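You operate a simulated robot arm through the tools that you are given. There is no shell and no other tool. Be economical: measure what you need, move in short steps, check, and stop when the job is done.

You run a simulated robot arm. Do the job below in one go: nothing can be reset, and whatever is moved stays where it is left.

## Task
Put the yellow round weight from the top of the cream work bench on the front of the low table and the red round weight on the top of the white side table. Put the letter block labelled "L" from the top of the cream work bench on the front of the sign bench and the letter block labelled "D" on top of the small tub. Put the cork coaster on the top of the grey table away on the top of the long grey workbench. Take the blue puck on the top of the grey table and put it away on the top of the cream work bench. Put the pink disc on top of the blue felt pad. Any order will do. Set down upright: letter block.

Only the result counts: the job must be done as asked and must still hold three seconds after the hand-in. Knocking over, shifting, dropping, spilling or breaking anything else fails it.

## Robot
A 7-joint arm with a two-finger parallel gripper on a trunk, on a base that drives. Base frame: it is fixed to the floor where the robot stands at the start and does not move with it; the origin is under the middle of the robot, x ahead of it, y to its left, z up; the surface under the hand at the start is at about z = 840. Units: mm, degrees, N and s.
With the tool pointing down near the work surface it reaches from about 360 to 780 mm from the robot's upright axis, wherever it stands. Its first joint turns from -143.0 to 143.0 degrees. Places, roughly: blue felt pad (7x5x5 cm) [-2600, 3900, 900]; blue puck (5x5x3 cm) [-2400, 3600, 900]; cork coaster (6x6x2 cm) [-1400, 3300, 900]; front of the low table (64x12 cm) [-3060, -2360, 440]; front of the sign bench (192x22 cm) [-1560, -2280, 860]; letter block [750, -750, 750]; pink disc (4x4x2 cm) [-2400, 3700, 900]; round weight [500, 0, 750]; small tub (8x8x6 cm) [800, -600, 900]; top of the cream work bench [800, -100, 800]; top of the long grey workbench [-3300, 7800, 800]; top of the white side table [-2300, 1800, 900]. Payload 3 kg.
Tool frame: the origin (TCP) lies between the finger pads and is the grasp point; the fingertips stand 30 mm ahead of it; z points along the fingers, y is the line along which they close. The gripper opens to 110 mm. The fingers are 20 mm wide and 10 mm thick; the gripper's body (48 by 112 mm) begins 55 mm behind the TCP.
Orientation is that of the tool frame in the base frame, as a unit quaternion [x, y, z, w]. With the fingers straight down and closing along the base's y, the tool's x points along the base's -x, its y along +y and its z along -z.

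## Interface
- The arm moves only by the tool send_rows. Its argument "increments" is text: rows parted by semicolons, each of 7 numbers parted by spaces: the shift along the base's x, y, z in m, then the turn, a rotation vector about the base's x, y, z in degrees, then the closure in counts, from 0 (fully open) to 255 (shut). In form: x y z ax ay az hand; .... A call has 1 to 20 rows; each row is the pose to reach, as a shift and turn from the pose commanded when the call began. Each row takes 0.2 s and may step no farther than 50 mm and 8.6 degrees from the row before; otherwise, or with a gripper value out of range, the whole call is refused. A pose out of reach is approached as far as the arm can. The call stops where the force on the tool passes 40 N (or 10 N more than at its start, if that is more) or the arm is blocked; 0.2 s more then pass. The fingers move at their own pace (about 153 mm/s each) and stop on an object; they squeeze with about 35 N. The grip force told is the motor's: it shows also when the fingers shut on nothing. Time passes only in rows, and 0.2 s behind the last, so rows that repeat a pose let the fingers close. It gives the time, the measured TCP pose, the force on the tool (base axes), the opening and the grip force at its end, in the units of the frame above (readings bear some noise), with the torque about the TCP (base axes, N m) and any sound that the robot's microphone picked up.
- Cameras (640 x 400 px; columns grow to the right, rows downward): "scene" is now at [538.8, -195.3, 1298.1]; the picture's right is [-0.00, -0.17, -0.99], its down [-0.37, -0.92, 0.16] and it looks along [-0.93, 0.36, -0.06] (base axes); focal length 214 px, centre (320, 200). "wrist" rides on the gripper at [72, 17, -104] in the tool frame; the picture's right is [-0.23, 0.97, 0.00], its down [-0.76, -0.18, -0.62] and it looks along [-0.61, -0.14, 0.78] (tool axes); focal length 222 px, centre (320, 200). There is no depth. A picture from a camera that has moved, and an enlarged one, comes with that camera's place and axes in the base frame and with its lens.
- get_image(camera): a new picture of that camera. It takes no simulated time.
- raise_lower(by): slides the trunk up (or, below 0, down) by that many mm; the arm and the scene camera ride with it, the base frame stays. It gives what a move gives, with no picture.
- roll_base(legs): drives the robot by 1 to 6 legs, each [ahead, turn to the left] in mm and degrees, along the robot's own axes; the way and the turn of a leg run together, so that a leg with both is an arc; at most 1500 mm and 180 degrees a leg. The arm and the cameras ride along, it lands a little off, and it stops where it bumps. It gives what a move gives.
- aim_head(pan, tilt): turns the head with the scene camera to pan (to the left, within 80 degrees either way) and tilt (down, from -29 to 69), counted from straight ahead of the robot. It gives what a move gives.
- enlarge(camera, box): a new picture of the part [left, top, right, bottom] of that camera's present view, enlarged. It takes no simulated time.
- finish_job(): hands the job in; it is judged then, once.

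Go step by step. Nothing tells you exact positions but the pictures and the camera data: compare them with the known pose of the tool, close in by small moves and look again before you grip or let go. The budget is 207 turns and 192 pictures, counting those below and the enlarged ones. Unless the task says otherwise, let go and move clear before handing in, and close with one line.

The tools are called as name(argument=value, ...) on one line, values as JSON. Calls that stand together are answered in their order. send_rows: Moves the arm, as the interface text tells. Its arguments: {"type":"object","properties":{"increments":{"type":"string"}},"required":["increments"]} The other tools are called the same way: raise_lower (by) slides the trunk up or down; roll_base (legs) drives the base; aim_head (pan, tilt) turns the head that bears the scene camera; get_image (camera) takes a picture; enlarge (camera, box) takes an enlarged picture of a part of a camera's view; finish_job () hands the job in.

At the start:

```text
t: 0.0
position: [525.9, -247.4, 1178.7]
tool_rot: [0.005, 1.0, 0.0, -0.001]
force: [-0.3, 0.2, -0.5]
ft_torque: [-0.01, 0.0, 0.01]
finger_gap: 110.1
finger_force: 0.0
trunk travel left (down, up): [-275.0, 215.0]
robot x, y, heading: [0.8, 2.1, 0.0]
head pan, tilt: [80.2, 68.8]
```

scene: 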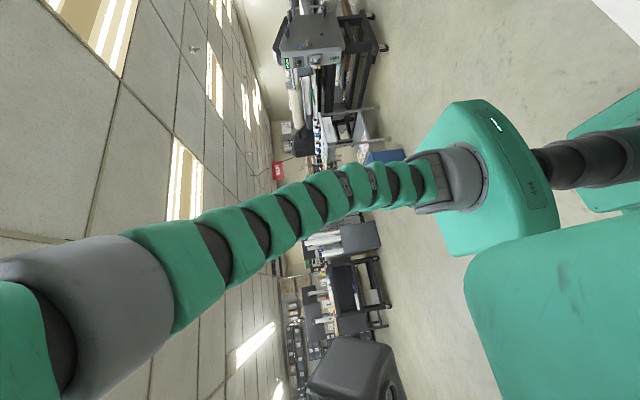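
wrist: 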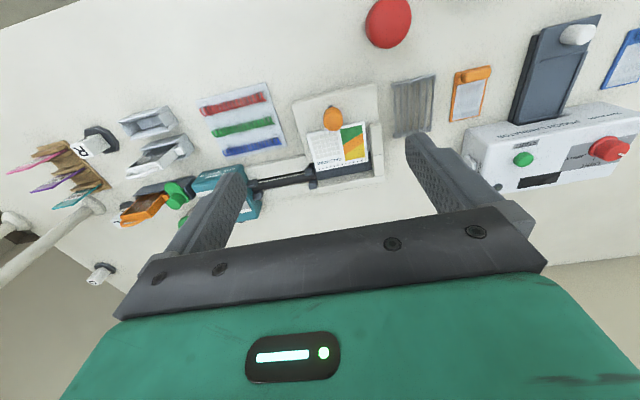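

The wrist camera shows the cream bench with various things; the scene camera is aimed backwards at the robot itself. I aim the head ahead and down to see the bench.

aim_head(pan=0, tilt=40)

get_image(camera="scene")

get_image(camera="wrist")

```text
t: 1.5
position: [525.9, -247.8, 1178.7]
tool_rot: [0.004, 1.0, -0.001, 0.001]
force: [-0.6, 0.3, -0.5]
ft_torque: [-0.01, 0.01, -0.02]
finger_gap: 110.2
finger_force: 0.0
trunk travel left (down, up): [-275.0, 215.0]
robot x, y, heading: [4.0, 4.3, 0.2]
head pan, tilt: [0.0, 40.0]
```

```text
189 pictures are left
camera scene: at [574.4, -250.6, 1223.0], right [-0.01, -1.0, 0.0], down [-0.77, 0.01, 0.64], along [-0.64, 0.01, -0.77], focal length 214 px, centre (320, 200)
```

scene: 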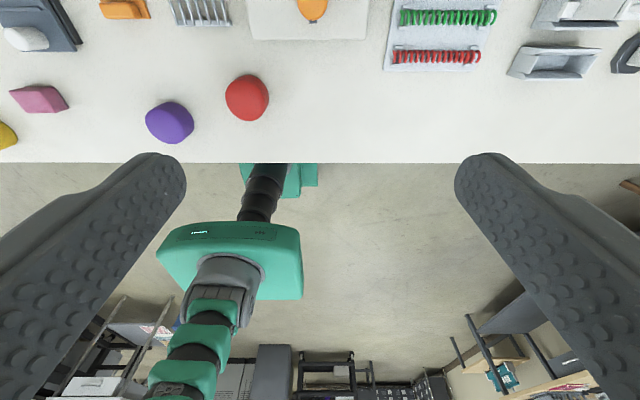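

```text
188 pictures are left
camera wrist: at [453.6, -230.3, 1283.6], right [0.24, 0.97, 0.0], down [0.76, -0.18, 0.62], along [0.61, -0.15, -0.78], focal length 222 px, centre (320, 200)
```

wrist: 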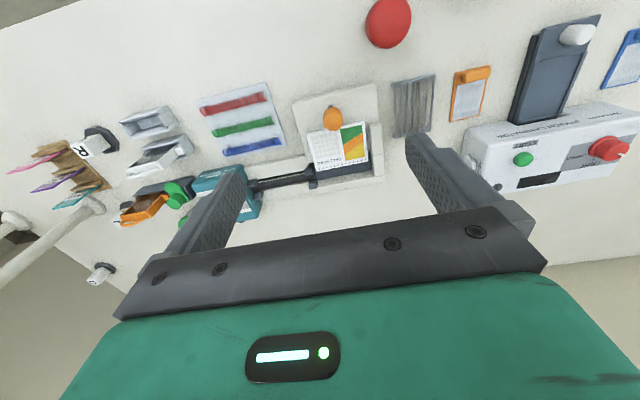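

The scene camera seems to ride at the hand, with tilt 0 looking along the fingers. I check that and get a straight-down view.

aim_head(pan=0, tilt=0)

get_image(camera="scene")

enlarge(camera="wrist", box=[0, 0, 640, 280])

```text
t: 2.6
position: [526.8, -248.4, 1179.3]
tool_rot: [0.004, 1.0, -0.001, 0.0]
force: [-0.2, 0.4, -0.8]
ft_torque: [-0.04, 0.0, -0.01]
finger_gap: 109.7
finger_force: 0.0
trunk travel left (down, up): [-275.0, 215.0]
robot x, y, heading: [2.2, 5.2, 0.0]
head pan, tilt: [0.0, 0.0]
```

```text
187 pictures are left
camera scene: at [638.0, -251.2, 1218.0], right [-0.01, -1.0, 0.0], down [-1.0, 0.01, 0.0], along [0.0, 0.0, -1.0], focal length 214 px, centre (320, 200)
```

scene: 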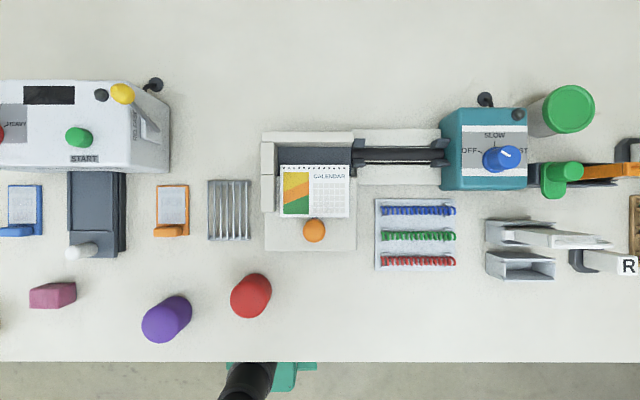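

```text
1.00 times, centred on (320, 140) of wrist (not enlarged: the box is as wide or as high as the picture)
camera zoom: at [453.7, -230.3, 1283.6], right [0.24, 0.97, 0.0], down [0.76, -0.18, 0.62], along [0.61, -0.15, -0.78], focal length 222 px, centre (320, 260)
```

zoom: 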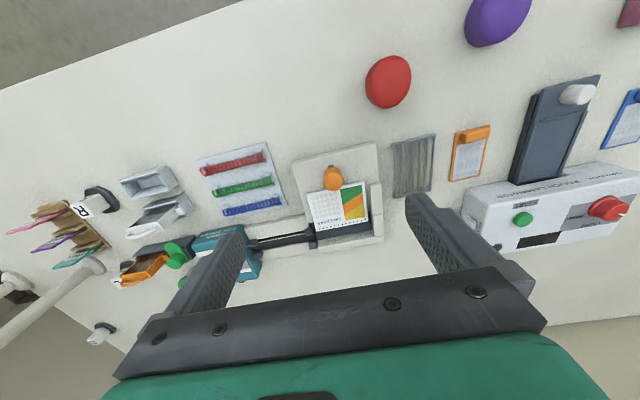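

The scene camera now looks straight down over the bench. I pan it right and left to see the letter blocks, tub and yellow weight.

aim_head(pan=-50, tilt=0)

get_image(camera="scene")

aim_head(pan=50, tilt=0)

get_image(camera="scene")

```text
t: 3.8
position: [526.8, -247.4, 1179.2]
tool_rot: [0.005, 1.0, 0.0, 0.0]
force: [0.0, -0.3, 0.9]
ft_torque: [0.01, 0.02, 0.01]
finger_gap: 110.1
finger_force: 0.0
trunk travel left (down, up): [-275.0, 215.0]
robot x, y, heading: [1.2, 5.8, -0.1]
head pan, tilt: [-50.0, 0.0]
```

```text
185 pictures are left
camera scene: at [637.5, -320.2, 1250.1], right [-0.01, -0.64, 0.77], down [-1.0, 0.01, 0.0], along [-0.01, -0.77, -0.64], focal length 214 px, centre (320, 200)
```

scene: 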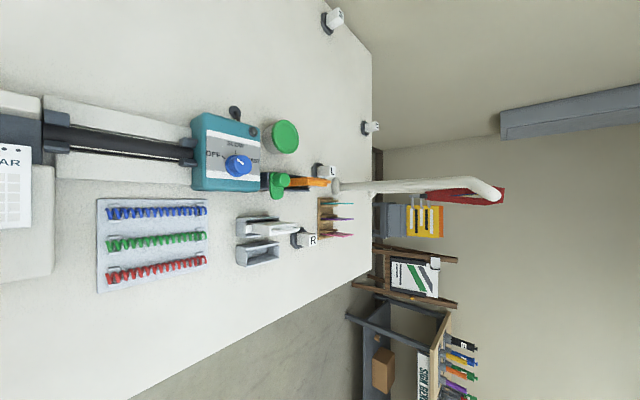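

```text
t: 5.5
position: [525.4, -246.3, 1179.6]
tool_rot: [0.004, 1.0, 0.0, 0.0]
force: [-0.5, 0.0, 0.6]
ft_torque: [-0.01, 0.02, 0.0]
finger_gap: 110.1
finger_force: 0.0
trunk travel left (down, up): [-275.0, 215.0]
robot x, y, heading: [1.9, 1.3, -0.1]
head pan, tilt: [50.0, 0.0]
```

```text
184 pictures are left
camera scene: at [638.7, -182.4, 1250.1], right [-0.01, -0.64, -0.77], down [-1.0, 0.01, 0.0], along [0.01, 0.77, -0.64], focal length 214 px, centre (320, 200)
```

scene: 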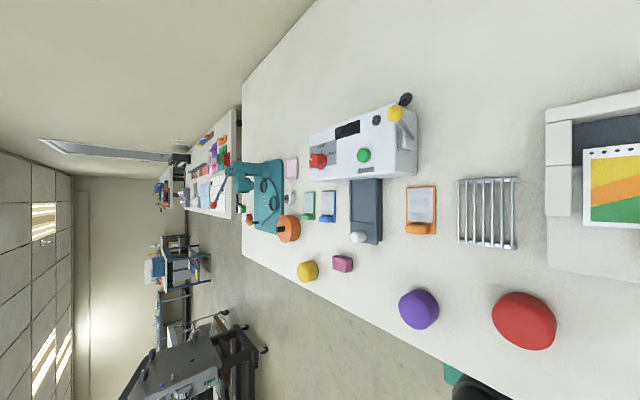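

I locate the tub (green lid) at about (765,-610) and several white letter blocks. I zoom in on them and read labels.

aim_head(pan=-60, tilt=0)

enlarge(camera="scene", box=[200, 0, 360, 100])

enlarge(camera="scene", box=[200, 100, 360, 200])

```text
t: 7.4
position: [524.9, -246.6, 1179.1]
tool_rot: [0.005, 1.0, 0.0, 0.0]
force: [0.0, 0.0, -0.2]
ft_torque: [0.04, 0.02, 0.0]
finger_gap: 109.7
finger_force: 0.1
trunk travel left (down, up): [-275.0, 215.0]
robot x, y, heading: [-1.5, 9.3, 0.1]
head pan, tilt: [-60.0, 0.0]
```

```text
4.00 times, centred on (280, 50) of scene
camera zoom: at [637.5, -329.2, 1262.9], right [0.0, -0.5, 0.87], down [-1.0, 0.01, 0.0], along [-0.01, -0.87, -0.5], focal length 858 px, centre (480, 800)
```

zoom: 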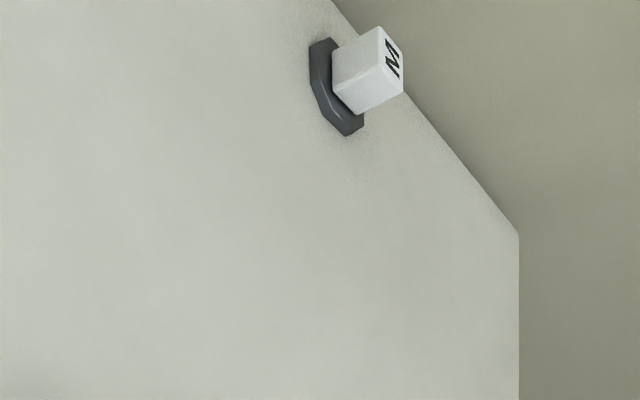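

```text
4.00 times, centred on (280, 150) of scene
camera zoom: at [637.5, -329.2, 1262.9], right [0.0, -0.5, 0.87], down [-1.0, 0.01, 0.0], along [-0.01, -0.87, -0.5], focal length 858 px, centre (480, 400)
```

zoom: 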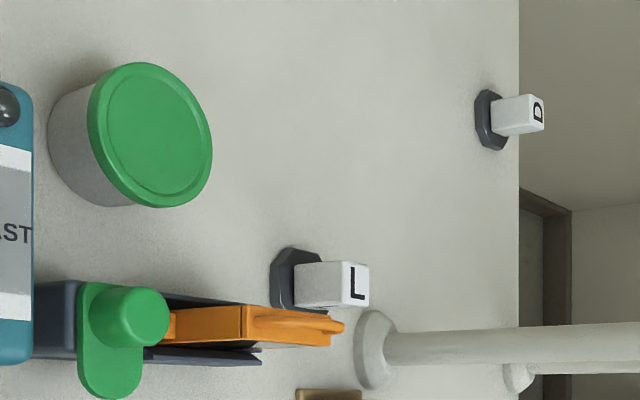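

L is at about (714,-821), D at about (917,-1100) near the bench's right end. I look at the robot's own base to know how close it may stand.

aim_head(pan=0, tilt=66)

get_image(camera="scene")

aim_head(pan=-80, tilt=40)

get_image(camera="scene")

```text
t: 8.8
position: [525.7, -247.8, 1178.8]
tool_rot: [0.005, 1.0, 0.0, 0.0]
force: [-0.2, 0.0, -0.3]
ft_torque: [-0.02, -0.04, 0.0]
finger_gap: 110.0
finger_force: 0.0
trunk travel left (down, up): [-275.0, 215.0]
robot x, y, heading: [2.1, 3.4, 0.2]
head pan, tilt: [0.0, 66.0]
```

```text
181 pictures are left
camera scene: at [541.1, -250.5, 1248.5], right [-0.01, -1.0, 0.0], down [-0.41, 0.0, 0.91], along [-0.91, 0.01, -0.41], focal length 214 px, centre (320, 200)
```

scene: 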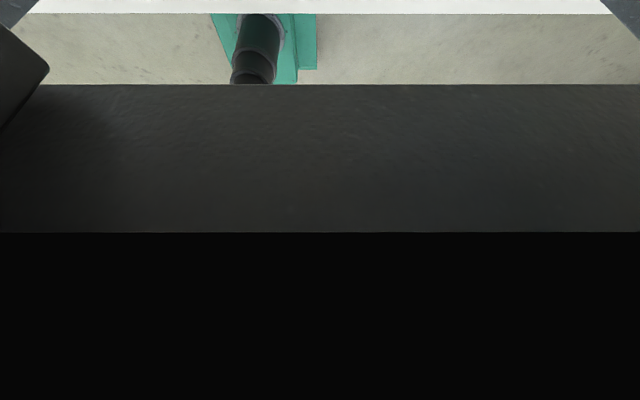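

```text
t: 10.3
position: [526.1, -248.3, 1179.8]
tool_rot: [0.004, 1.0, 0.0, 0.0]
force: [1.1, 0.1, 0.1]
ft_torque: [-0.03, 0.02, 0.0]
finger_gap: 109.9
finger_force: 0.0
trunk travel left (down, up): [-275.0, 215.0]
robot x, y, heading: [3.5, 5.0, -0.3]
head pan, tilt: [-80.0, 40.0]
```

```text
180 pictures are left
camera scene: at [573.7, -334.4, 1293.2], right [0.0, -0.17, 0.98], down [-0.76, 0.64, 0.11], along [-0.65, -0.75, -0.13], focal length 214 px, centre (320, 200)
```

scene: 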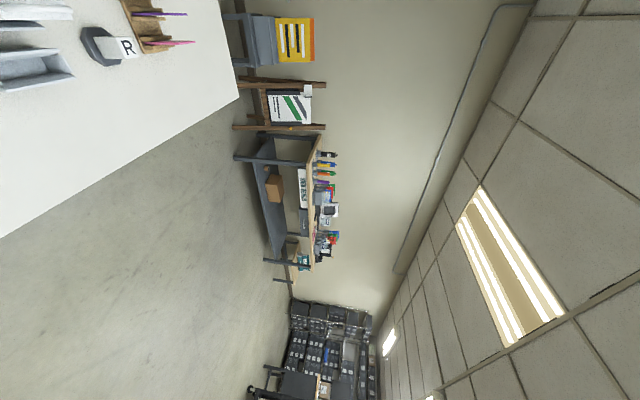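

Room to the right end is free down to about y=-2400. I raise the trunk, back off, and drive round to the bench's right end to fetch D.

raise_lower(by=210)

roll_base(legs=[[-500, 0], [0, -90], [1500, 0], [0, 90]])

aim_head(pan=0, tilt=-29)

get_image(camera="scene")

get_image(camera="wrist")

```text
t: 12.6
position: [526.5, -246.8, 1390.6]
tool_rot: [0.004, 1.0, 0.0, 0.0]
force: [0.0, -0.2, -0.6]
ft_torque: [0.04, -0.03, 0.0]
finger_gap: 110.2
finger_force: 0.1
trunk travel left (down, up): [-485.0, 5.0]
robot x, y, heading: [-3.0, 4.0, 0.1]
head pan, tilt: [-80.0, 40.0]
```

```text
t: 18.9
position: [-680.1, -554.6, 1391.1]
tool_rot: [0.665, 0.746, -0.001, 0.0]
force: [0.3, 0.9, 0.1]
ft_torque: [-0.06, 0.04, -0.02]
finger_gap: 110.0
finger_force: 0.1
trunk travel left (down, up): [-485.0, 5.0]
robot x, y, heading: [-434.0, 12.8, -84.8]
head pan, tilt: [-80.0, 40.0]
stopped in leg 2: the robot was blocked; the commanded pose is now the measured one
```

```text
t: 20.4
position: [-680.8, -554.2, 1391.0]
tool_rot: [0.665, 0.747, 0.0, 0.001]
force: [0.3, -0.7, 0.3]
ft_torque: [-0.01, 0.01, 0.01]
finger_gap: 109.8
finger_force: 0.0
trunk travel left (down, up): [-485.0, 5.0]
robot x, y, heading: [-437.3, 10.2, -84.7]
head pan, tilt: [0.0, -28.6]
```

```text
179 pictures are left
camera scene: at [-662.1, -706.0, 1453.1], right [-0.99, -0.11, 0.0], down [-0.1, 0.87, -0.48], along [0.05, -0.48, -0.88], focal length 214 px, centre (320, 200)
```

scene: 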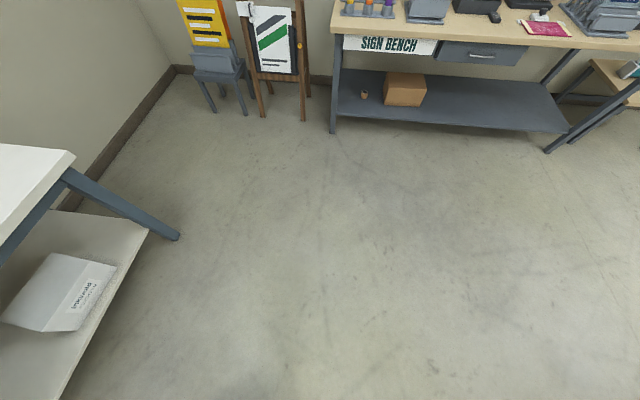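

```text
178 pictures are left
camera wrist: at [-672.9, -480.4, 1495.2], right [0.99, -0.11, 0.0], down [-0.09, -0.78, 0.62], along [-0.07, -0.62, -0.78], focal length 222 px, centre (320, 200)
```

wrist: 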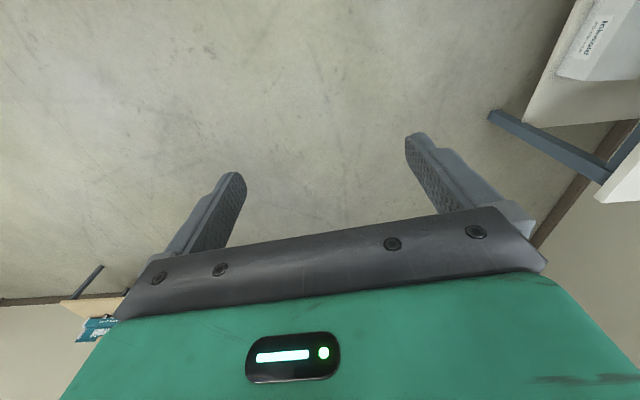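

The base was blocked late in the turn; I look back at the base to see what it touches.

aim_head(pan=0, tilt=42)

get_image(camera="scene")

aim_head(pan=70, tilt=40)

get_image(camera="scene")

aim_head(pan=-70, tilt=40)

get_image(camera="scene")

```text
t: 21.9
position: [-680.8, -554.8, 1391.1]
tool_rot: [0.666, 0.746, 0.0, 0.001]
force: [0.2, -0.3, -0.2]
ft_torque: [0.02, 0.03, -0.02]
finger_gap: 109.8
finger_force: 0.1
trunk travel left (down, up): [-485.0, 5.0]
robot x, y, heading: [-440.3, 10.0, -85.0]
head pan, tilt: [0.0, 42.0]
```

```text
177 pictures are left
camera scene: at [-674.2, -600.1, 1436.2], right [-0.99, -0.11, 0.0], down [-0.09, 0.74, 0.67], along [-0.08, 0.66, -0.74], focal length 214 px, centre (320, 200)
```

scene: 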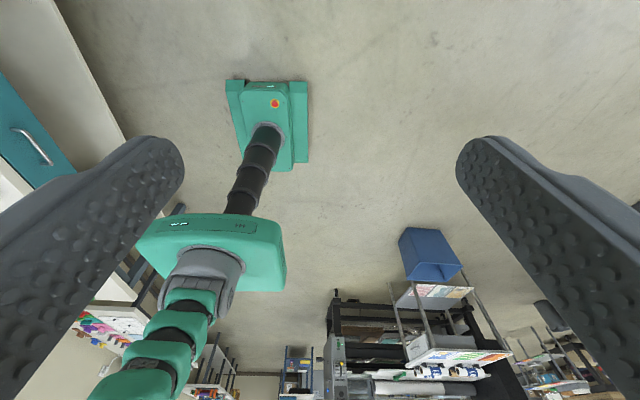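

```text
t: 23.3
position: [-682.0, -555.0, 1391.5]
tool_rot: [0.666, 0.746, 0.0, 0.001]
force: [0.7, 0.0, -0.3]
ft_torque: [0.0, 0.0, -0.02]
finger_gap: 110.1
finger_force: 0.2
trunk travel left (down, up): [-485.0, 5.0]
robot x, y, heading: [-438.5, 5.5, -84.7]
head pan, tilt: [70.0, 40.0]
```

```text
176 pictures are left
camera scene: at [-594.6, -593.7, 1490.8], right [-0.34, -0.04, -0.94], down [-0.69, 0.69, 0.22], along [0.64, 0.72, -0.26], focal length 214 px, centre (320, 200)
```

scene: 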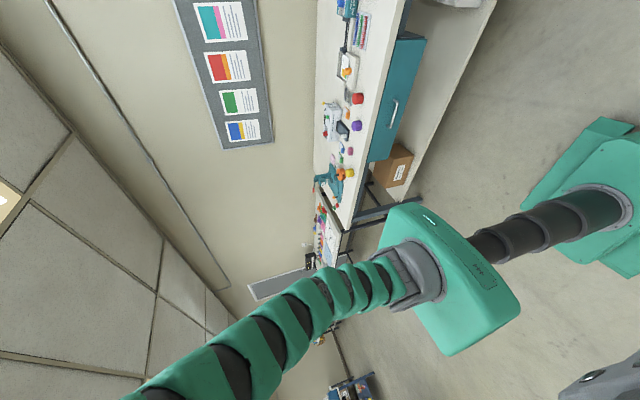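

```text
t: 25.5
position: [-681.7, -554.3, 1391.0]
tool_rot: [0.665, 0.747, 0.0, 0.001]
force: [0.2, 0.0, 0.1]
ft_torque: [-0.01, 0.0, 0.0]
finger_gap: 110.0
finger_force: 0.0
trunk travel left (down, up): [-485.0, 5.0]
robot x, y, heading: [-436.4, 10.5, -84.8]
head pan, tilt: [-70.0, 40.0]
```

```text
175 pictures are left
camera scene: at [-753.3, -612.0, 1490.8], right [-0.34, -0.04, 0.94], down [0.51, 0.83, 0.22], along [-0.79, 0.56, -0.26], focal length 214 px, centre (320, 200)
```

scene: 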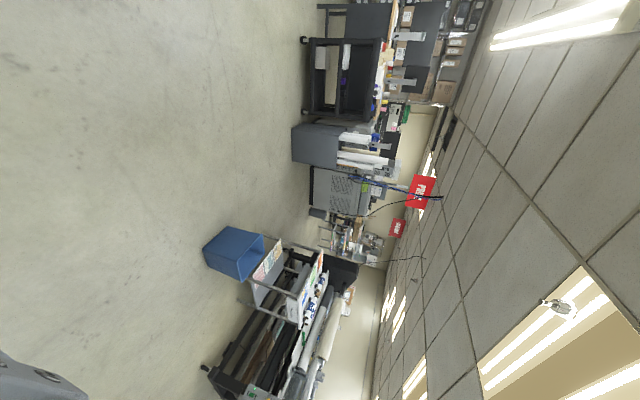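

Nothing is near the base, so I carry on: finish the turn, then drive along the bench.

roll_base(legs=[[0, -5]])

roll_base(legs=[[800, 0]])

```text
t: 26.4
position: [-728.9, -530.6, 1391.4]
tool_rot: [0.698, 0.716, -0.001, 0.0]
force: [0.6, -0.5, 0.0]
ft_torque: [0.02, -0.02, 0.01]
finger_gap: 110.2
finger_force: 0.1
trunk travel left (down, up): [-485.0, 5.0]
robot x, y, heading: [-437.5, 9.3, -90.0]
head pan, tilt: [-70.0, 40.0]
```

```text
t: 30.7
position: [-718.0, -1325.6, 1391.3]
tool_rot: [0.693, 0.721, -0.001, 0.001]
force: [-0.4, 0.7, -0.4]
ft_torque: [0.03, -0.02, 0.03]
finger_gap: 110.2
finger_force: 0.0
trunk travel left (down, up): [-485.0, 5.0]
robot x, y, heading: [-423.0, -784.4, -89.3]
head pan, tilt: [-70.0, 40.0]
```

Path is clear; I continue to the right end in separate legs.

roll_base(legs=[[790, 0], [0, 45], [0, 45]])

aim_head(pan=0, tilt=-29)

get_image(camera="scene")

```text
t: 38.9
position: [99.4, -1913.8, 1392.5]
tool_rot: [0.021, 1.0, 0.0, 0.0]
force: [-0.2, -0.6, 0.3]
ft_torque: [0.03, 0.01, -0.02]
finger_gap: 110.2
finger_force: 0.1
trunk travel left (down, up): [-485.0, 5.0]
robot x, y, heading: [-421.4, -1640.9, -2.0]
head pan, tilt: [-70.0, 40.0]
stopped in leg 3: the robot was blocked; the commanded pose is now the measured one
```

```text
t: 40.3
position: [101.6, -1912.1, 1393.1]
tool_rot: [0.021, 1.0, 0.0, 0.0]
force: [-1.0, 0.1, -0.7]
ft_torque: [0.0, 0.02, -0.01]
finger_gap: 110.0
finger_force: 0.0
trunk travel left (down, up): [-485.0, 5.0]
robot x, y, heading: [-424.1, -1641.9, -2.0]
head pan, tilt: [0.0, -28.6]
```

```text
174 pictures are left
camera scene: at [253.3, -1922.3, 1453.9], right [-0.04, -1.0, 0.0], down [-0.88, 0.04, -0.48], along [0.48, -0.02, -0.88], focal length 214 px, centre (320, 200)
```

scene: 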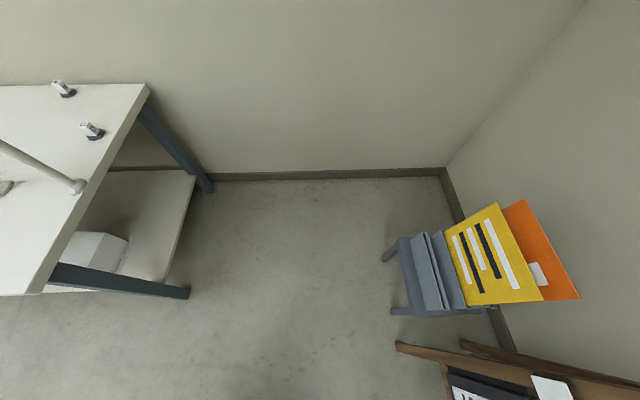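

The far wall is at about x=1280, so I cannot drive there with the arm ahead. I swing the arm to the robot's left side first, over free floor.

send_rows(increments="-0.0421 0.0218 0 0 0 0 0; -0.0839 0.0433 0 0 0 0 0; -0.1248 0.0643 0 0 0 0 0; -0.1055 0.1073 0 0 0 6 0; -0.0907 0.152 0 0 0 12 0; -0.0808 0.198 0 0 0 18 0; -0.0757 0.2449 0 0 0 24 0; -0.0755 0.292 0 0 0 30 0; -0.0803 0.3389 0 0 0 36 0; -0.0899 0.3849 0 0 0 42 0; -0.1043 0.4298 0 0 0 48 0; -0.1233 0.4729 0 0 0 54 0; -0.1467 0.5138 0 0 0 60 0; -0.1743 0.552 0 0 0 66 0; -0.2057 0.5871 0 0 0 72 0; -0.2406 0.6187 0 0 0 78 0; -0.2786 0.6466 0 0 0 84 0; -0.3193 0.6702 0 0 0 90 0; -0.3623 0.6895 0 0 0 90 0; -0.407 0.7043 0 0 0 90 0")

roll_base(legs=[[0, 3]])

```text
t: 44.5
position: [-308.3, -1207.6, 1394.3]
tool_rot: [-0.692, 0.721, 0.001, 0.001]
force: [0.7, 0.4, -1.0]
ft_torque: [-0.01, 0.02, 0.02]
finger_gap: 110.1
finger_force: 0.0
trunk travel left (down, up): [-485.0, 5.0]
robot x, y, heading: [-422.6, -1639.3, -1.8]
head pan, tilt: [0.0, -28.6]
```

```text
t: 45.4
position: [-329.1, -1203.7, 1395.4]
tool_rot: [0.71, -0.704, 0.0, -0.001]
force: [-0.5, 0.0, -0.3]
ft_torque: [0.01, -0.01, 0.04]
finger_gap: 110.1
finger_force: 0.1
trunk travel left (down, up): [-485.0, 5.0]
robot x, y, heading: [-424.7, -1642.2, 0.9]
head pan, tilt: [0.0, -28.6]
```

I drive ahead alongside the bench's right end and look down.

roll_base(legs=[[1180, 0]])

aim_head(pan=0, tilt=0)

get_image(camera="scene")

get_image(camera="wrist")

```text
t: 51.4
position: [862.8, -1193.7, 1395.2]
tool_rot: [-0.706, 0.708, 0.001, 0.0]
force: [-0.5, -0.7, 0.5]
ft_torque: [-0.02, -0.01, -0.01]
finger_gap: 110.1
finger_force: 0.0
trunk travel left (down, up): [-485.0, 5.0]
robot x, y, heading: [764.4, -1628.8, -0.1]
head pan, tilt: [0.0, -28.6]
```

```text
t: 52.3
position: [861.5, -1193.0, 1396.0]
tool_rot: [-0.705, 0.709, 0.001, 0.0]
force: [-0.4, 0.1, -0.4]
ft_torque: [0.0, -0.01, 0.0]
finger_gap: 109.9
finger_force: 0.1
trunk travel left (down, up): [-485.0, 5.0]
robot x, y, heading: [759.4, -1629.9, 0.4]
head pan, tilt: [0.0, 0.0]
```

```text
173 pictures are left
camera scene: at [864.5, -1086.0, 1434.4], right [1.0, 0.0, 0.0], down [0.0, -1.0, 0.0], along [0.0, 0.0, -1.0], focal length 214 px, centre (320, 200)
```

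scene: 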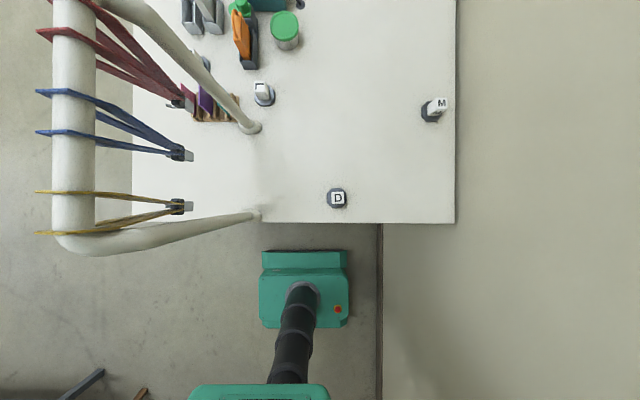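

```text
172 pictures are left
camera wrist: at [844.6, -1265.9, 1499.8], right [-0.97, 0.23, 0.0], down [0.18, 0.76, 0.62], along [0.14, 0.61, -0.78], focal length 222 px, centre (320, 200)
```

wrist: 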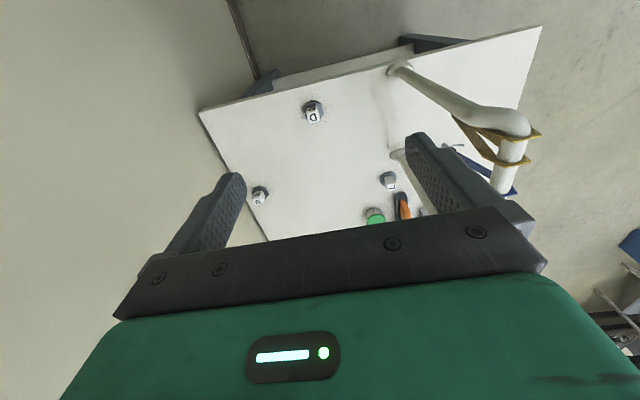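

Clear top view: D at about (908,-1081), L at (716,-804). I zoom on D to fix its position and yaw.

enlarge(camera="scene", box=[297, 173, 377, 223])

enlarge(camera="scene", box=[222, 65, 302, 115])

```text
8.00 times, centred on (337, 198) of scene
camera zoom: at [864.5, -1086.0, 1434.4], right [1.0, 0.0, 0.0], down [0.0, -1.0, 0.0], along [0.0, 0.0, -1.0], focal length 1716 px, centre (184, 216)
```

zoom: 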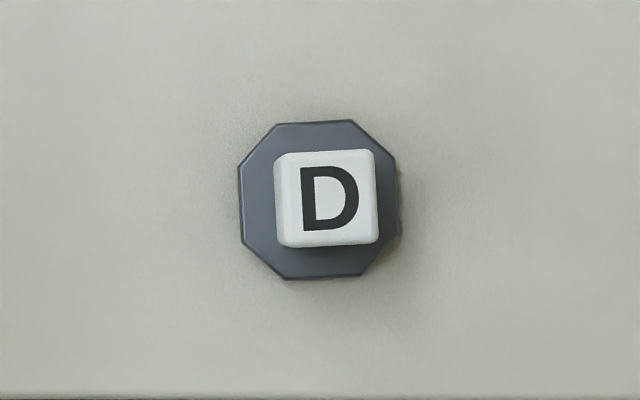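

```text
8.00 times, centred on (262, 90) of scene
camera zoom: at [864.5, -1086.0, 1434.4], right [1.0, 0.0, 0.0], down [0.0, -1.0, 0.0], along [0.0, 0.0, -1.0], focal length 1716 px, centre (784, 1080)
```

zoom: 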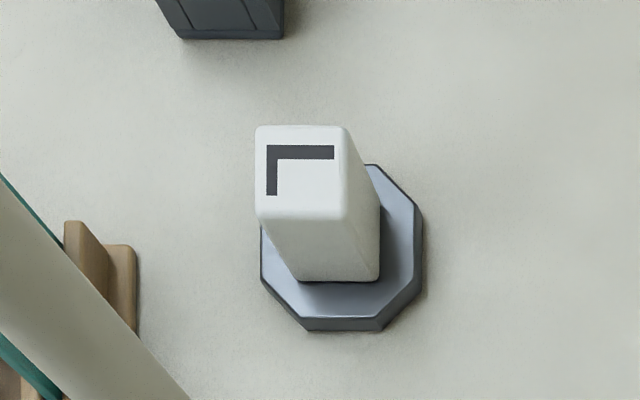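

D's foot is at (911,-1080.5), top at z≈895, turned about 3°. I move over it and lower the trunk.

send_rows(increments="0.0165 0.037 0 0 0 1 0; 0.033 0.075 0 0 0 2 0; 0.0495 0.112 0 0 0 3 0; 0.0495 0.112 0 0 0 3 0")

raise_lower(by=-330)

get_image(camera="scene")

get_image(camera="wrist")

```text
t: 53.3
position: [913.3, -1078.5, 1395.2]
tool_rot: [0.724, -0.69, 0.0, 0.0]
force: [0.4, 0.5, -0.3]
ft_torque: [0.0, 0.0, 0.01]
finger_gap: 109.8
finger_force: 0.1
trunk travel left (down, up): [-485.0, 5.0]
robot x, y, heading: [763.0, -1630.9, 0.4]
head pan, tilt: [0.0, 0.0]
```

```text
t: 56.5
position: [912.5, -1079.1, 1065.7]
tool_rot: [0.724, -0.69, 0.0, 0.001]
force: [0.6, -0.5, -0.1]
ft_torque: [-0.02, -0.01, 0.02]
finger_gap: 109.8
finger_force: 0.1
trunk travel left (down, up): [-155.0, 335.0]
robot x, y, heading: [761.3, -1628.0, 0.2]
head pan, tilt: [0.0, 0.0]
```

```text
169 pictures are left
camera scene: at [909.3, -973.1, 1104.1], right [1.0, 0.05, 0.0], down [0.05, -1.0, 0.0], along [0.0, 0.0, -1.0], focal length 214 px, centre (320, 200)
```

scene: 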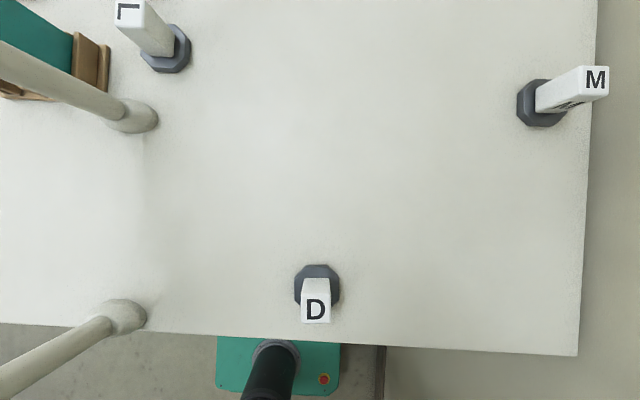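

```text
168 pictures are left
camera wrist: at [899.1, -1153.6, 1169.6], right [-0.98, 0.18, 0.0], down [0.14, 0.77, 0.62], along [0.11, 0.61, -0.78], focal length 222 px, centre (320, 200)
```

wrist: 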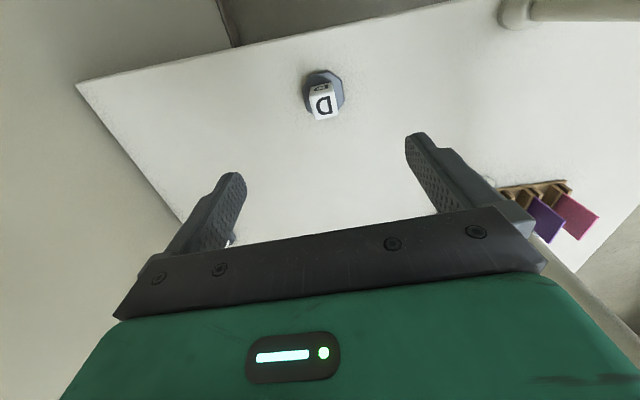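

D confirmed at about (911,-1079.5). I descend in steps to z≈888 and grip.

send_rows(increments="-0.001 0 -0.045 0 0 0 0; -0.001 0 -0.09 0 0 0 0; -0.001 0 -0.135 0 0 0 0; -0.001 0 -0.16 0 0 0 0; -0.001 0 -0.176 0 0 0 0; -0.001 0 -0.176 0 0 0 0")

get_image(camera="wrist")

get_image(camera="scene")

```text
t: 58.0
position: [911.5, -1078.7, 888.8]
tool_rot: [0.724, -0.69, 0.0, 0.0]
force: [-0.1, 0.1, 0.3]
ft_torque: [-0.01, 0.02, -0.04]
finger_gap: 110.0
finger_force: 0.1
trunk travel left (down, up): [-155.0, 335.0]
robot x, y, heading: [760.9, -1629.6, 0.3]
head pan, tilt: [0.0, 0.0]
```

```text
167 pictures are left
camera wrist: at [898.2, -1153.1, 993.0], right [-0.98, 0.18, 0.0], down [0.14, 0.77, 0.62], along [0.11, 0.61, -0.78], focal length 222 px, centre (320, 200)
```

wrist: 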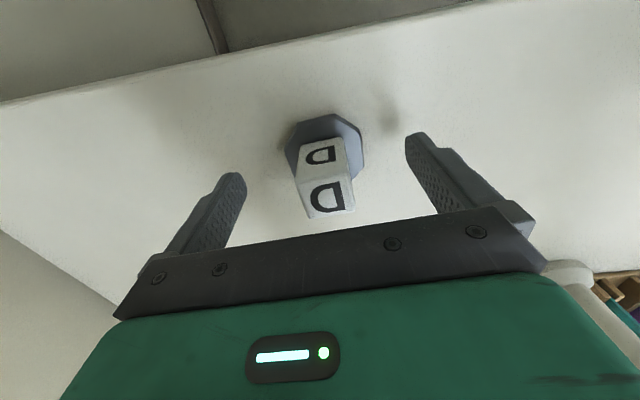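

```text
166 pictures are left
camera scene: at [908.5, -972.5, 927.7], right [1.0, 0.05, 0.0], down [0.05, -1.0, 0.0], along [0.0, 0.0, -1.0], focal length 214 px, centre (320, 200)
```

scene: 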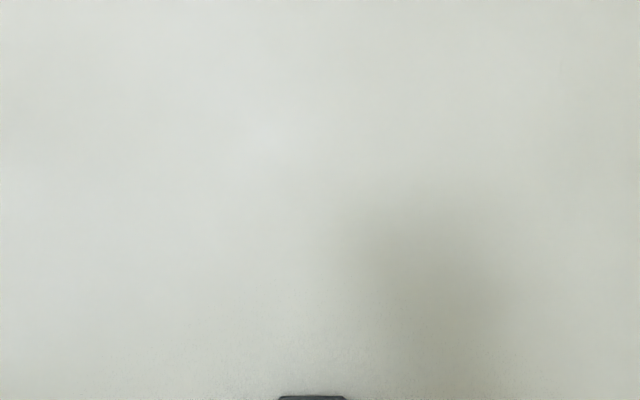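

The block sits between the fingers. I close and lift.

send_rows(increments="0 0 0 0 0 0 255; 0 0 0 0 0 0 255; 0 0 0 0 0 0 255; 0 0 0 0 0 0 255; 0 0 0 0 0 0 255")

send_rows(increments="0 0 0.03 0 0 0 255; 0 0 0.07 0 0 0 255; 0 0 0.12 0 0 0 255; 0 0 0.17 0 0 0 255; 0 0 0.17 0 0 0 255")

get_image(camera="wrist")

```text
t: 59.1
position: [911.4, -1079.0, 888.5]
tool_rot: [0.724, -0.69, 0.0, 0.0]
force: [-0.2, 1.0, 1.0]
ft_torque: [0.16, -0.11, 0.09]
finger_gap: 30.2
finger_force: 35.5
trunk travel left (down, up): [-155.0, 335.0]
robot x, y, heading: [765.3, -1628.9, -0.3]
head pan, tilt: [0.0, 0.0]
```

```text
t: 60.4
position: [908.7, -1078.9, 1056.2]
tool_rot: [0.724, -0.69, 0.0, 0.0]
force: [0.1, 0.2, -4.4]
ft_torque: [-0.02, -0.02, 0.02]
finger_gap: 29.6
finger_force: 35.1
trunk travel left (down, up): [-155.0, 335.0]
robot x, y, heading: [761.0, -1628.5, 0.3]
head pan, tilt: [0.0, 0.0]
```

```text
165 pictures are left
camera wrist: at [895.9, -1152.8, 1160.9], right [-0.98, 0.18, 0.0], down [0.14, 0.77, 0.62], along [0.11, 0.61, -0.78], focal length 222 px, centre (320, 200)
```

wrist: 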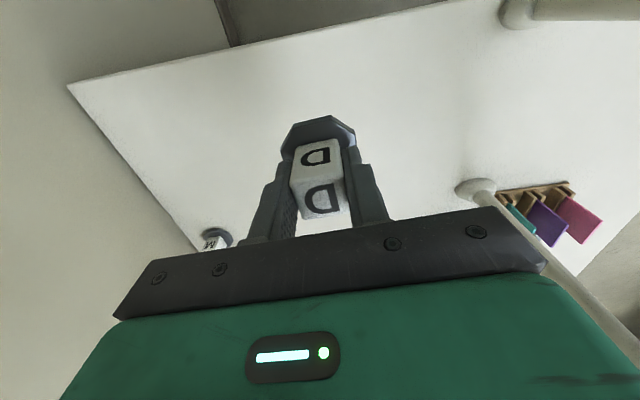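

D is held. I pull back clear of the arch, raise the trunk, and drive round to the bench front so that the arm's left side faces the tub.

send_rows(increments="0 -0.04 0 0 0 0 255; 0 -0.08 0 0 0 0 255; 0 -0.12 0 0 0 0 255; 0 -0.12 0 0 0 0 255")

raise_lower(by=330)

roll_base(legs=[[-740, 0]])

roll_base(legs=[[0, -30], [0, -30], [0, -30]])

```text
t: 61.4
position: [909.0, -1199.4, 1059.1]
tool_rot: [0.725, -0.689, 0.001, 0.0]
force: [0.5, 1.0, -4.5]
ft_torque: [-0.01, 0.01, 0.03]
finger_gap: 29.8
finger_force: 34.9
trunk travel left (down, up): [-155.0, 335.0]
robot x, y, heading: [764.1, -1631.3, 0.3]
head pan, tilt: [0.0, 0.0]
```

```text
t: 64.6
position: [909.5, -1199.6, 1389.0]
tool_rot: [0.724, -0.69, 0.0, 0.0]
force: [0.7, -1.0, -4.5]
ft_torque: [-0.05, 0.0, -0.01]
finger_gap: 29.5
finger_force: 35.3
trunk travel left (down, up): [-485.0, 5.0]
robot x, y, heading: [765.0, -1628.6, 0.4]
head pan, tilt: [0.0, 0.0]
```

```text
t: 68.6
position: [169.6, -1201.4, 1389.5]
tool_rot: [0.723, -0.691, 0.0, 0.0]
force: [0.2, 0.3, -3.7]
ft_torque: [0.0, 0.01, 0.01]
finger_gap: 29.7
finger_force: 34.8
trunk travel left (down, up): [-485.0, 5.0]
robot x, y, heading: [22.2, -1632.1, 0.0]
head pan, tilt: [0.0, 0.0]
```

```text
t: 73.6
position: [450.0, -1783.6, 1389.2]
tool_rot: [-0.018, 1.0, 0.0, 0.0]
force: [1.0, 0.1, -3.8]
ft_torque: [-0.01, -0.01, -0.01]
finger_gap: 29.7
finger_force: 35.1
trunk travel left (down, up): [-485.0, 5.0]
robot x, y, heading: [44.1, -1631.7, -90.0]
head pan, tilt: [0.0, 0.0]
```

Arm points at the bench now; I reverse along the bench front and look.

roll_base(legs=[[-980, 0]])

get_image(camera="scene")

```text
t: 78.7
position: [452.1, -790.2, 1389.8]
tool_rot: [-0.019, 1.0, 0.0, 0.0]
force: [-0.7, 1.4, -3.4]
ft_torque: [0.04, -0.01, 0.04]
finger_gap: 29.5
finger_force: 34.4
trunk travel left (down, up): [-485.0, 5.0]
robot x, y, heading: [46.5, -638.5, -89.9]
head pan, tilt: [0.0, 0.0]
```

```text
164 pictures are left
camera scene: at [564.9, -788.4, 1428.8], right [0.04, -1.0, 0.0], down [-1.0, -0.04, 0.0], along [0.0, 0.0, -1.0], focal length 214 px, centre (320, 200)
```

scene: 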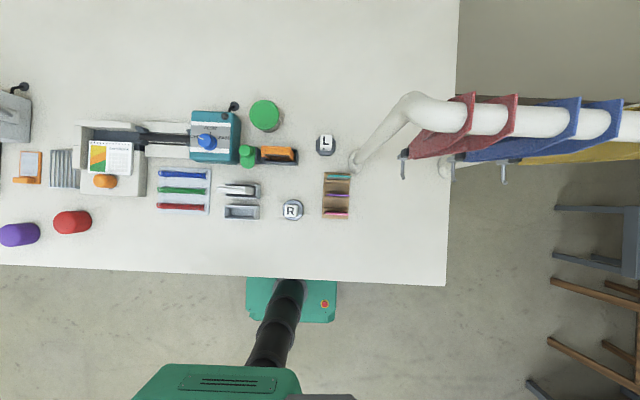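

Tub, L and D situation clear. I zoom on the tub lid to fix its centre, and on L.

enlarge(camera="scene", box=[215, 85, 315, 147])

enlarge(camera="scene", box=[280, 115, 380, 177])

```text
6.40 times, centred on (265, 116) of scene
camera zoom: at [564.9, -788.4, 1428.8], right [0.04, -1.0, 0.0], down [-1.0, -0.04, 0.0], along [0.0, 0.0, -1.0], focal length 1373 px, centre (672, 738)
```

zoom: 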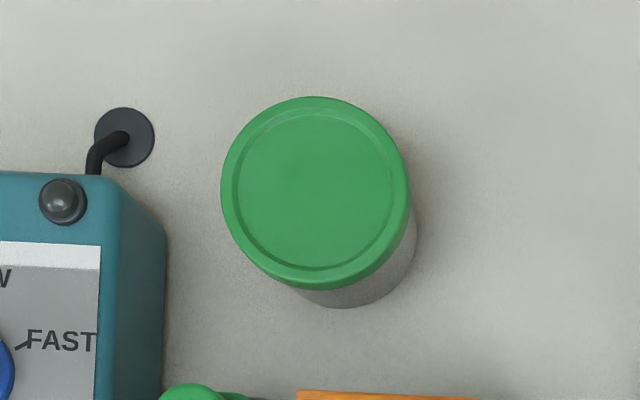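

```text
6.40 times, centred on (330, 146) of scene
camera zoom: at [564.9, -788.4, 1428.8], right [0.04, -1.0, 0.0], down [-1.0, -0.04, 0.0], along [0.0, 0.0, -1.0], focal length 1373 px, centre (256, 546)
```

zoom: 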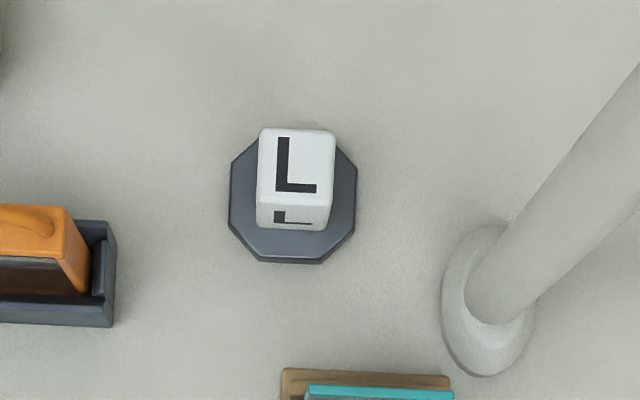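

Lid centre at about (770,-642.5). I move above it and lower the trunk.

send_rows(increments="0.04 0.0185 0 0 0 0 255; 0.08 0.037 0 0 0 0 255; 0.12 0.0555 0 0 0 0 255; 0.16 0.074 0 0 0 0 255; 0.20 0.0925 0 0 0 0 255; 0.24 0.111 0 0 0 0 255; 0.28 0.1295 0 0 0 0 255; 0.3175 0.1475 0 0 0 0 255; 0.3175 0.1475 0 0 0 0 255")

raise_lower(by=-330)

get_image(camera="wrist")

get_image(camera="scene")

```text
t: 80.7
position: [686.3, -679.7, 1377.6]
tool_rot: [-0.02, 1.0, 0.0, 0.0]
force: [0.0, -1.3, -3.8]
ft_torque: [0.06, -0.02, -0.05]
finger_gap: 29.8
finger_force: 34.7
out of reach, approached as far as the arm can: row 6, 7, 8, 9
trunk travel left (down, up): [-485.0, 5.0]
robot x, y, heading: [46.3, -638.5, -89.9]
head pan, tilt: [0.0, 0.0]
```

```text
t: 84.0
position: [687.5, -679.4, 1045.6]
tool_rot: [-0.02, 1.0, 0.0, 0.0]
force: [-0.7, -0.6, -3.5]
ft_torque: [0.01, -0.02, -0.02]
finger_gap: 29.7
finger_force: 34.8
trunk travel left (down, up): [-155.0, 335.0]
robot x, y, heading: [49.7, -639.5, -90.0]
head pan, tilt: [0.0, 0.0]
```

```text
161 pictures are left
camera wrist: at [614.2, -665.8, 1151.1], right [0.19, 0.98, 0.0], down [0.77, -0.15, 0.62], along [0.61, -0.12, -0.78], focal length 222 px, centre (320, 200)
```

wrist: 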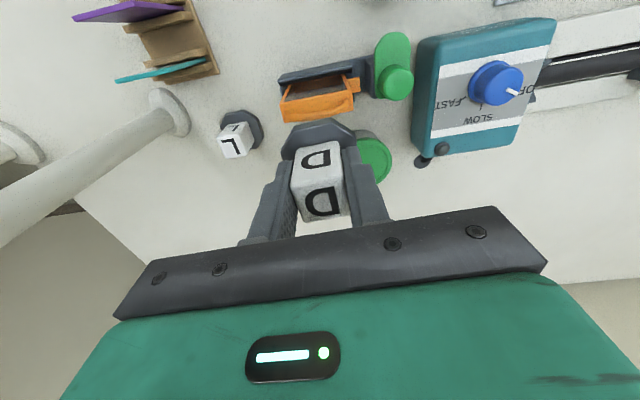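

```text
160 pictures are left
camera scene: at [799.3, -678.0, 1085.6], right [0.04, -1.0, 0.0], down [-1.0, -0.04, 0.0], along [0.0, 0.0, -1.0], focal length 214 px, centre (320, 200)
```

scene: 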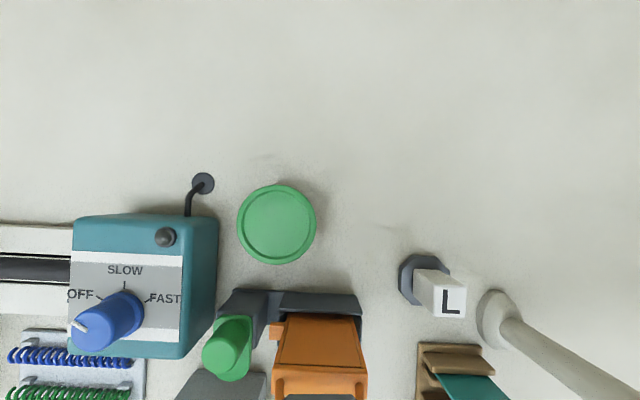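

Triangulating, the lid centre is at about (775,-638), z≈890. I move over it at this height and check again.

send_rows(increments="0.03 0.014 -0.01 0 0 0 255; 0.06 0.028 -0.02 0 0 0 255; 0.0877 0.0414 -0.03 0 0 0 255; 0.0877 0.0414 -0.03 0 0 0 255; 0.0877 0.0414 -0.03 0 0 0 255")

get_image(camera="wrist")

get_image(camera="scene")

```text
t: 85.2
position: [726.7, -651.1, 997.0]
tool_rot: [-0.02, 1.0, 0.0, 0.001]
force: [0.5, 0.8, -3.4]
ft_torque: [-0.01, 0.01, 0.02]
finger_gap: 29.9
finger_force: 34.7
out of reach, approached as far as the arm can: row 1, 2, 3, 4, 5
trunk travel left (down, up): [-155.0, 335.0]
robot x, y, heading: [49.6, -641.2, -89.9]
head pan, tilt: [0.0, 0.0]
```

```text
159 pictures are left
camera wrist: at [653.6, -637.5, 1099.9], right [0.19, 0.98, 0.0], down [0.77, -0.15, 0.62], along [0.61, -0.12, -0.78], focal length 222 px, centre (320, 200)
```

wrist: 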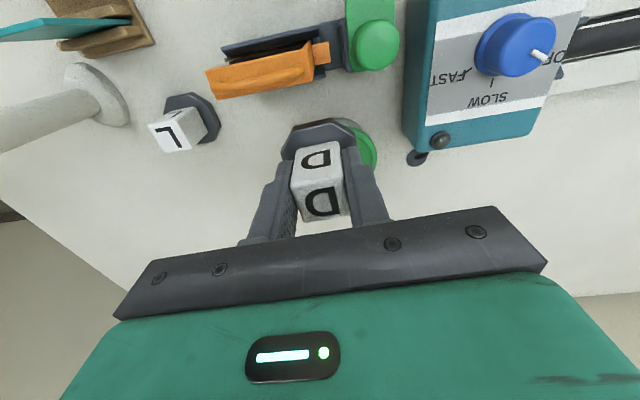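

```text
158 pictures are left
camera scene: at [838.7, -649.6, 1034.3], right [0.04, -1.0, 0.0], down [-1.0, -0.04, 0.0], along [0.0, 0.0, -1.0], focal length 214 px, centre (320, 200)
```

scene: 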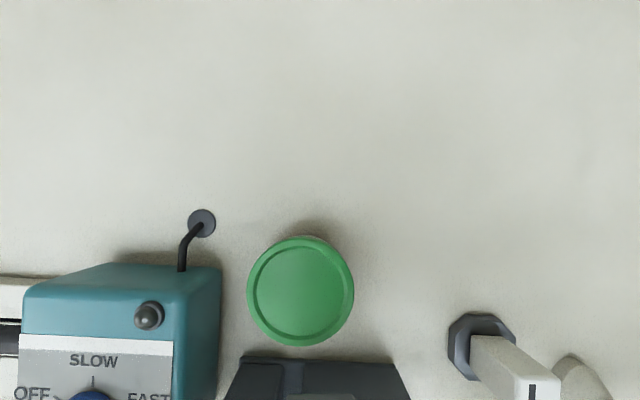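

Reach grows when the hand is lower relative to the trunk, so I raise the trunk and lower the arm.

raise_lower(by=180)

send_rows(increments="0 0 -0.045 0 0 0 255; 0 0 -0.09 0 0 0 255; 0 0 -0.135 0 0 0 255; 0 0 -0.135 0 0 0 255")

```text
t: 87.2
position: [726.8, -651.0, 1175.0]
tool_rot: [-0.021, 1.0, 0.0, 0.001]
force: [0.9, -0.1, -3.8]
ft_torque: [-0.02, 0.05, -0.02]
finger_gap: 29.9
finger_force: 34.1
trunk travel left (down, up): [-335.0, 155.0]
robot x, y, heading: [45.1, -636.5, -90.1]
head pan, tilt: [0.0, 0.0]
```

```text
t: 88.2
position: [724.9, -651.8, 1042.5]
tool_rot: [-0.021, 1.0, 0.0, 0.0]
force: [0.6, -0.4, -4.5]
ft_torque: [-0.02, 0.0, 0.03]
finger_gap: 30.0
finger_force: 35.0
trunk travel left (down, up): [-335.0, 155.0]
robot x, y, heading: [45.6, -640.4, -89.8]
head pan, tilt: [0.0, 0.0]
```

send_rows(increments="0.025 0.007 -0.015 0 0 0 255; 0.051 0.0135 -0.03 0 0 0 255; 0.051 0.0135 -0.03 0 0 0 255; 0.051 0.0135 -0.03 0 0 0 255")

get_image(camera="wrist")

get_image(camera="scene")

```text
t: 89.2
position: [776.5, -638.1, 1011.8]
tool_rot: [-0.02, 1.0, 0.001, 0.0]
force: [-0.1, -0.4, -4.7]
ft_torque: [0.04, 0.04, -0.03]
finger_gap: 29.5
finger_force: 35.8
trunk travel left (down, up): [-335.0, 155.0]
robot x, y, heading: [43.7, -638.0, -90.0]
head pan, tilt: [0.0, 0.0]
```

```text
157 pictures are left
camera wrist: at [703.5, -624.3, 1116.5], right [0.19, 0.98, 0.0], down [0.77, -0.15, 0.62], along [0.61, -0.12, -0.78], focal length 222 px, centre (320, 200)
```

wrist: 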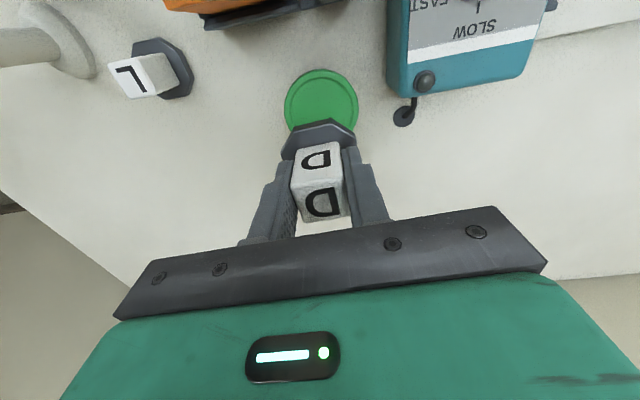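

```text
156 pictures are left
camera scene: at [888.7, -636.5, 1051.0], right [0.04, -1.0, 0.0], down [-1.0, -0.04, 0.0], along [0.0, 0.0, -1.0], focal length 214 px, centre (320, 200)
```

scene: 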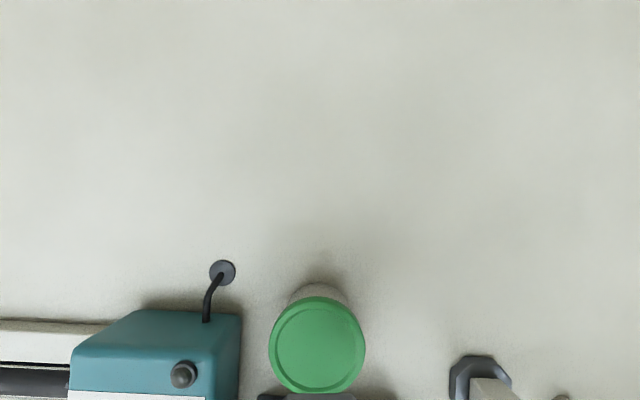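

Aligned over the lid. I descend to just above it, then in fine steps.

send_rows(increments="-0.001 0 -0.02 0 0 0 255; -0.001 0 -0.04 0 0 0 255; -0.001 0 -0.05 0 0 0 255; -0.001 0 -0.054 0 0 0 255; -0.001 0 -0.056 0 0 0 255; -0.001 0 -0.058 0 0 0 255; -0.001 0 -0.058 0 0 0 255")

enlarge(camera="wrist", box=[240, 50, 400, 150])

```text
t: 90.8
position: [776.6, -637.4, 952.6]
tool_rot: [-0.021, 1.0, -0.001, 0.0]
force: [0.0, -0.1, -3.6]
ft_torque: [0.01, 0.01, 0.01]
finger_gap: 29.8
finger_force: 35.1
trunk travel left (down, up): [-335.0, 155.0]
robot x, y, heading: [45.7, -638.6, -90.1]
head pan, tilt: [0.0, 0.0]
```

```text
4.00 times, centred on (320, 100) of wrist
camera zoom: at [703.0, -624.5, 1057.4], right [0.19, 0.98, 0.0], down [0.77, -0.15, 0.62], along [0.61, -0.12, -0.78], focal length 888 px, centre (320, 600)
```

zoom: 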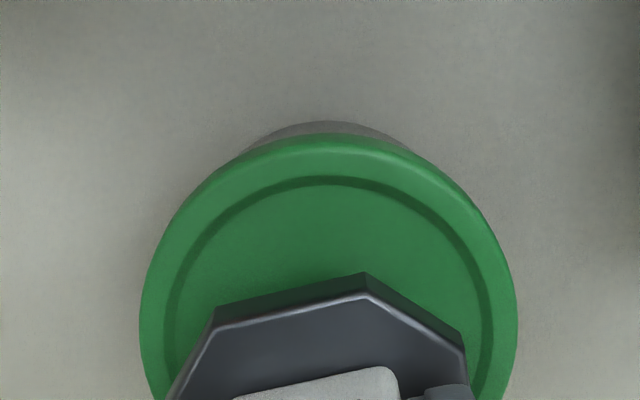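

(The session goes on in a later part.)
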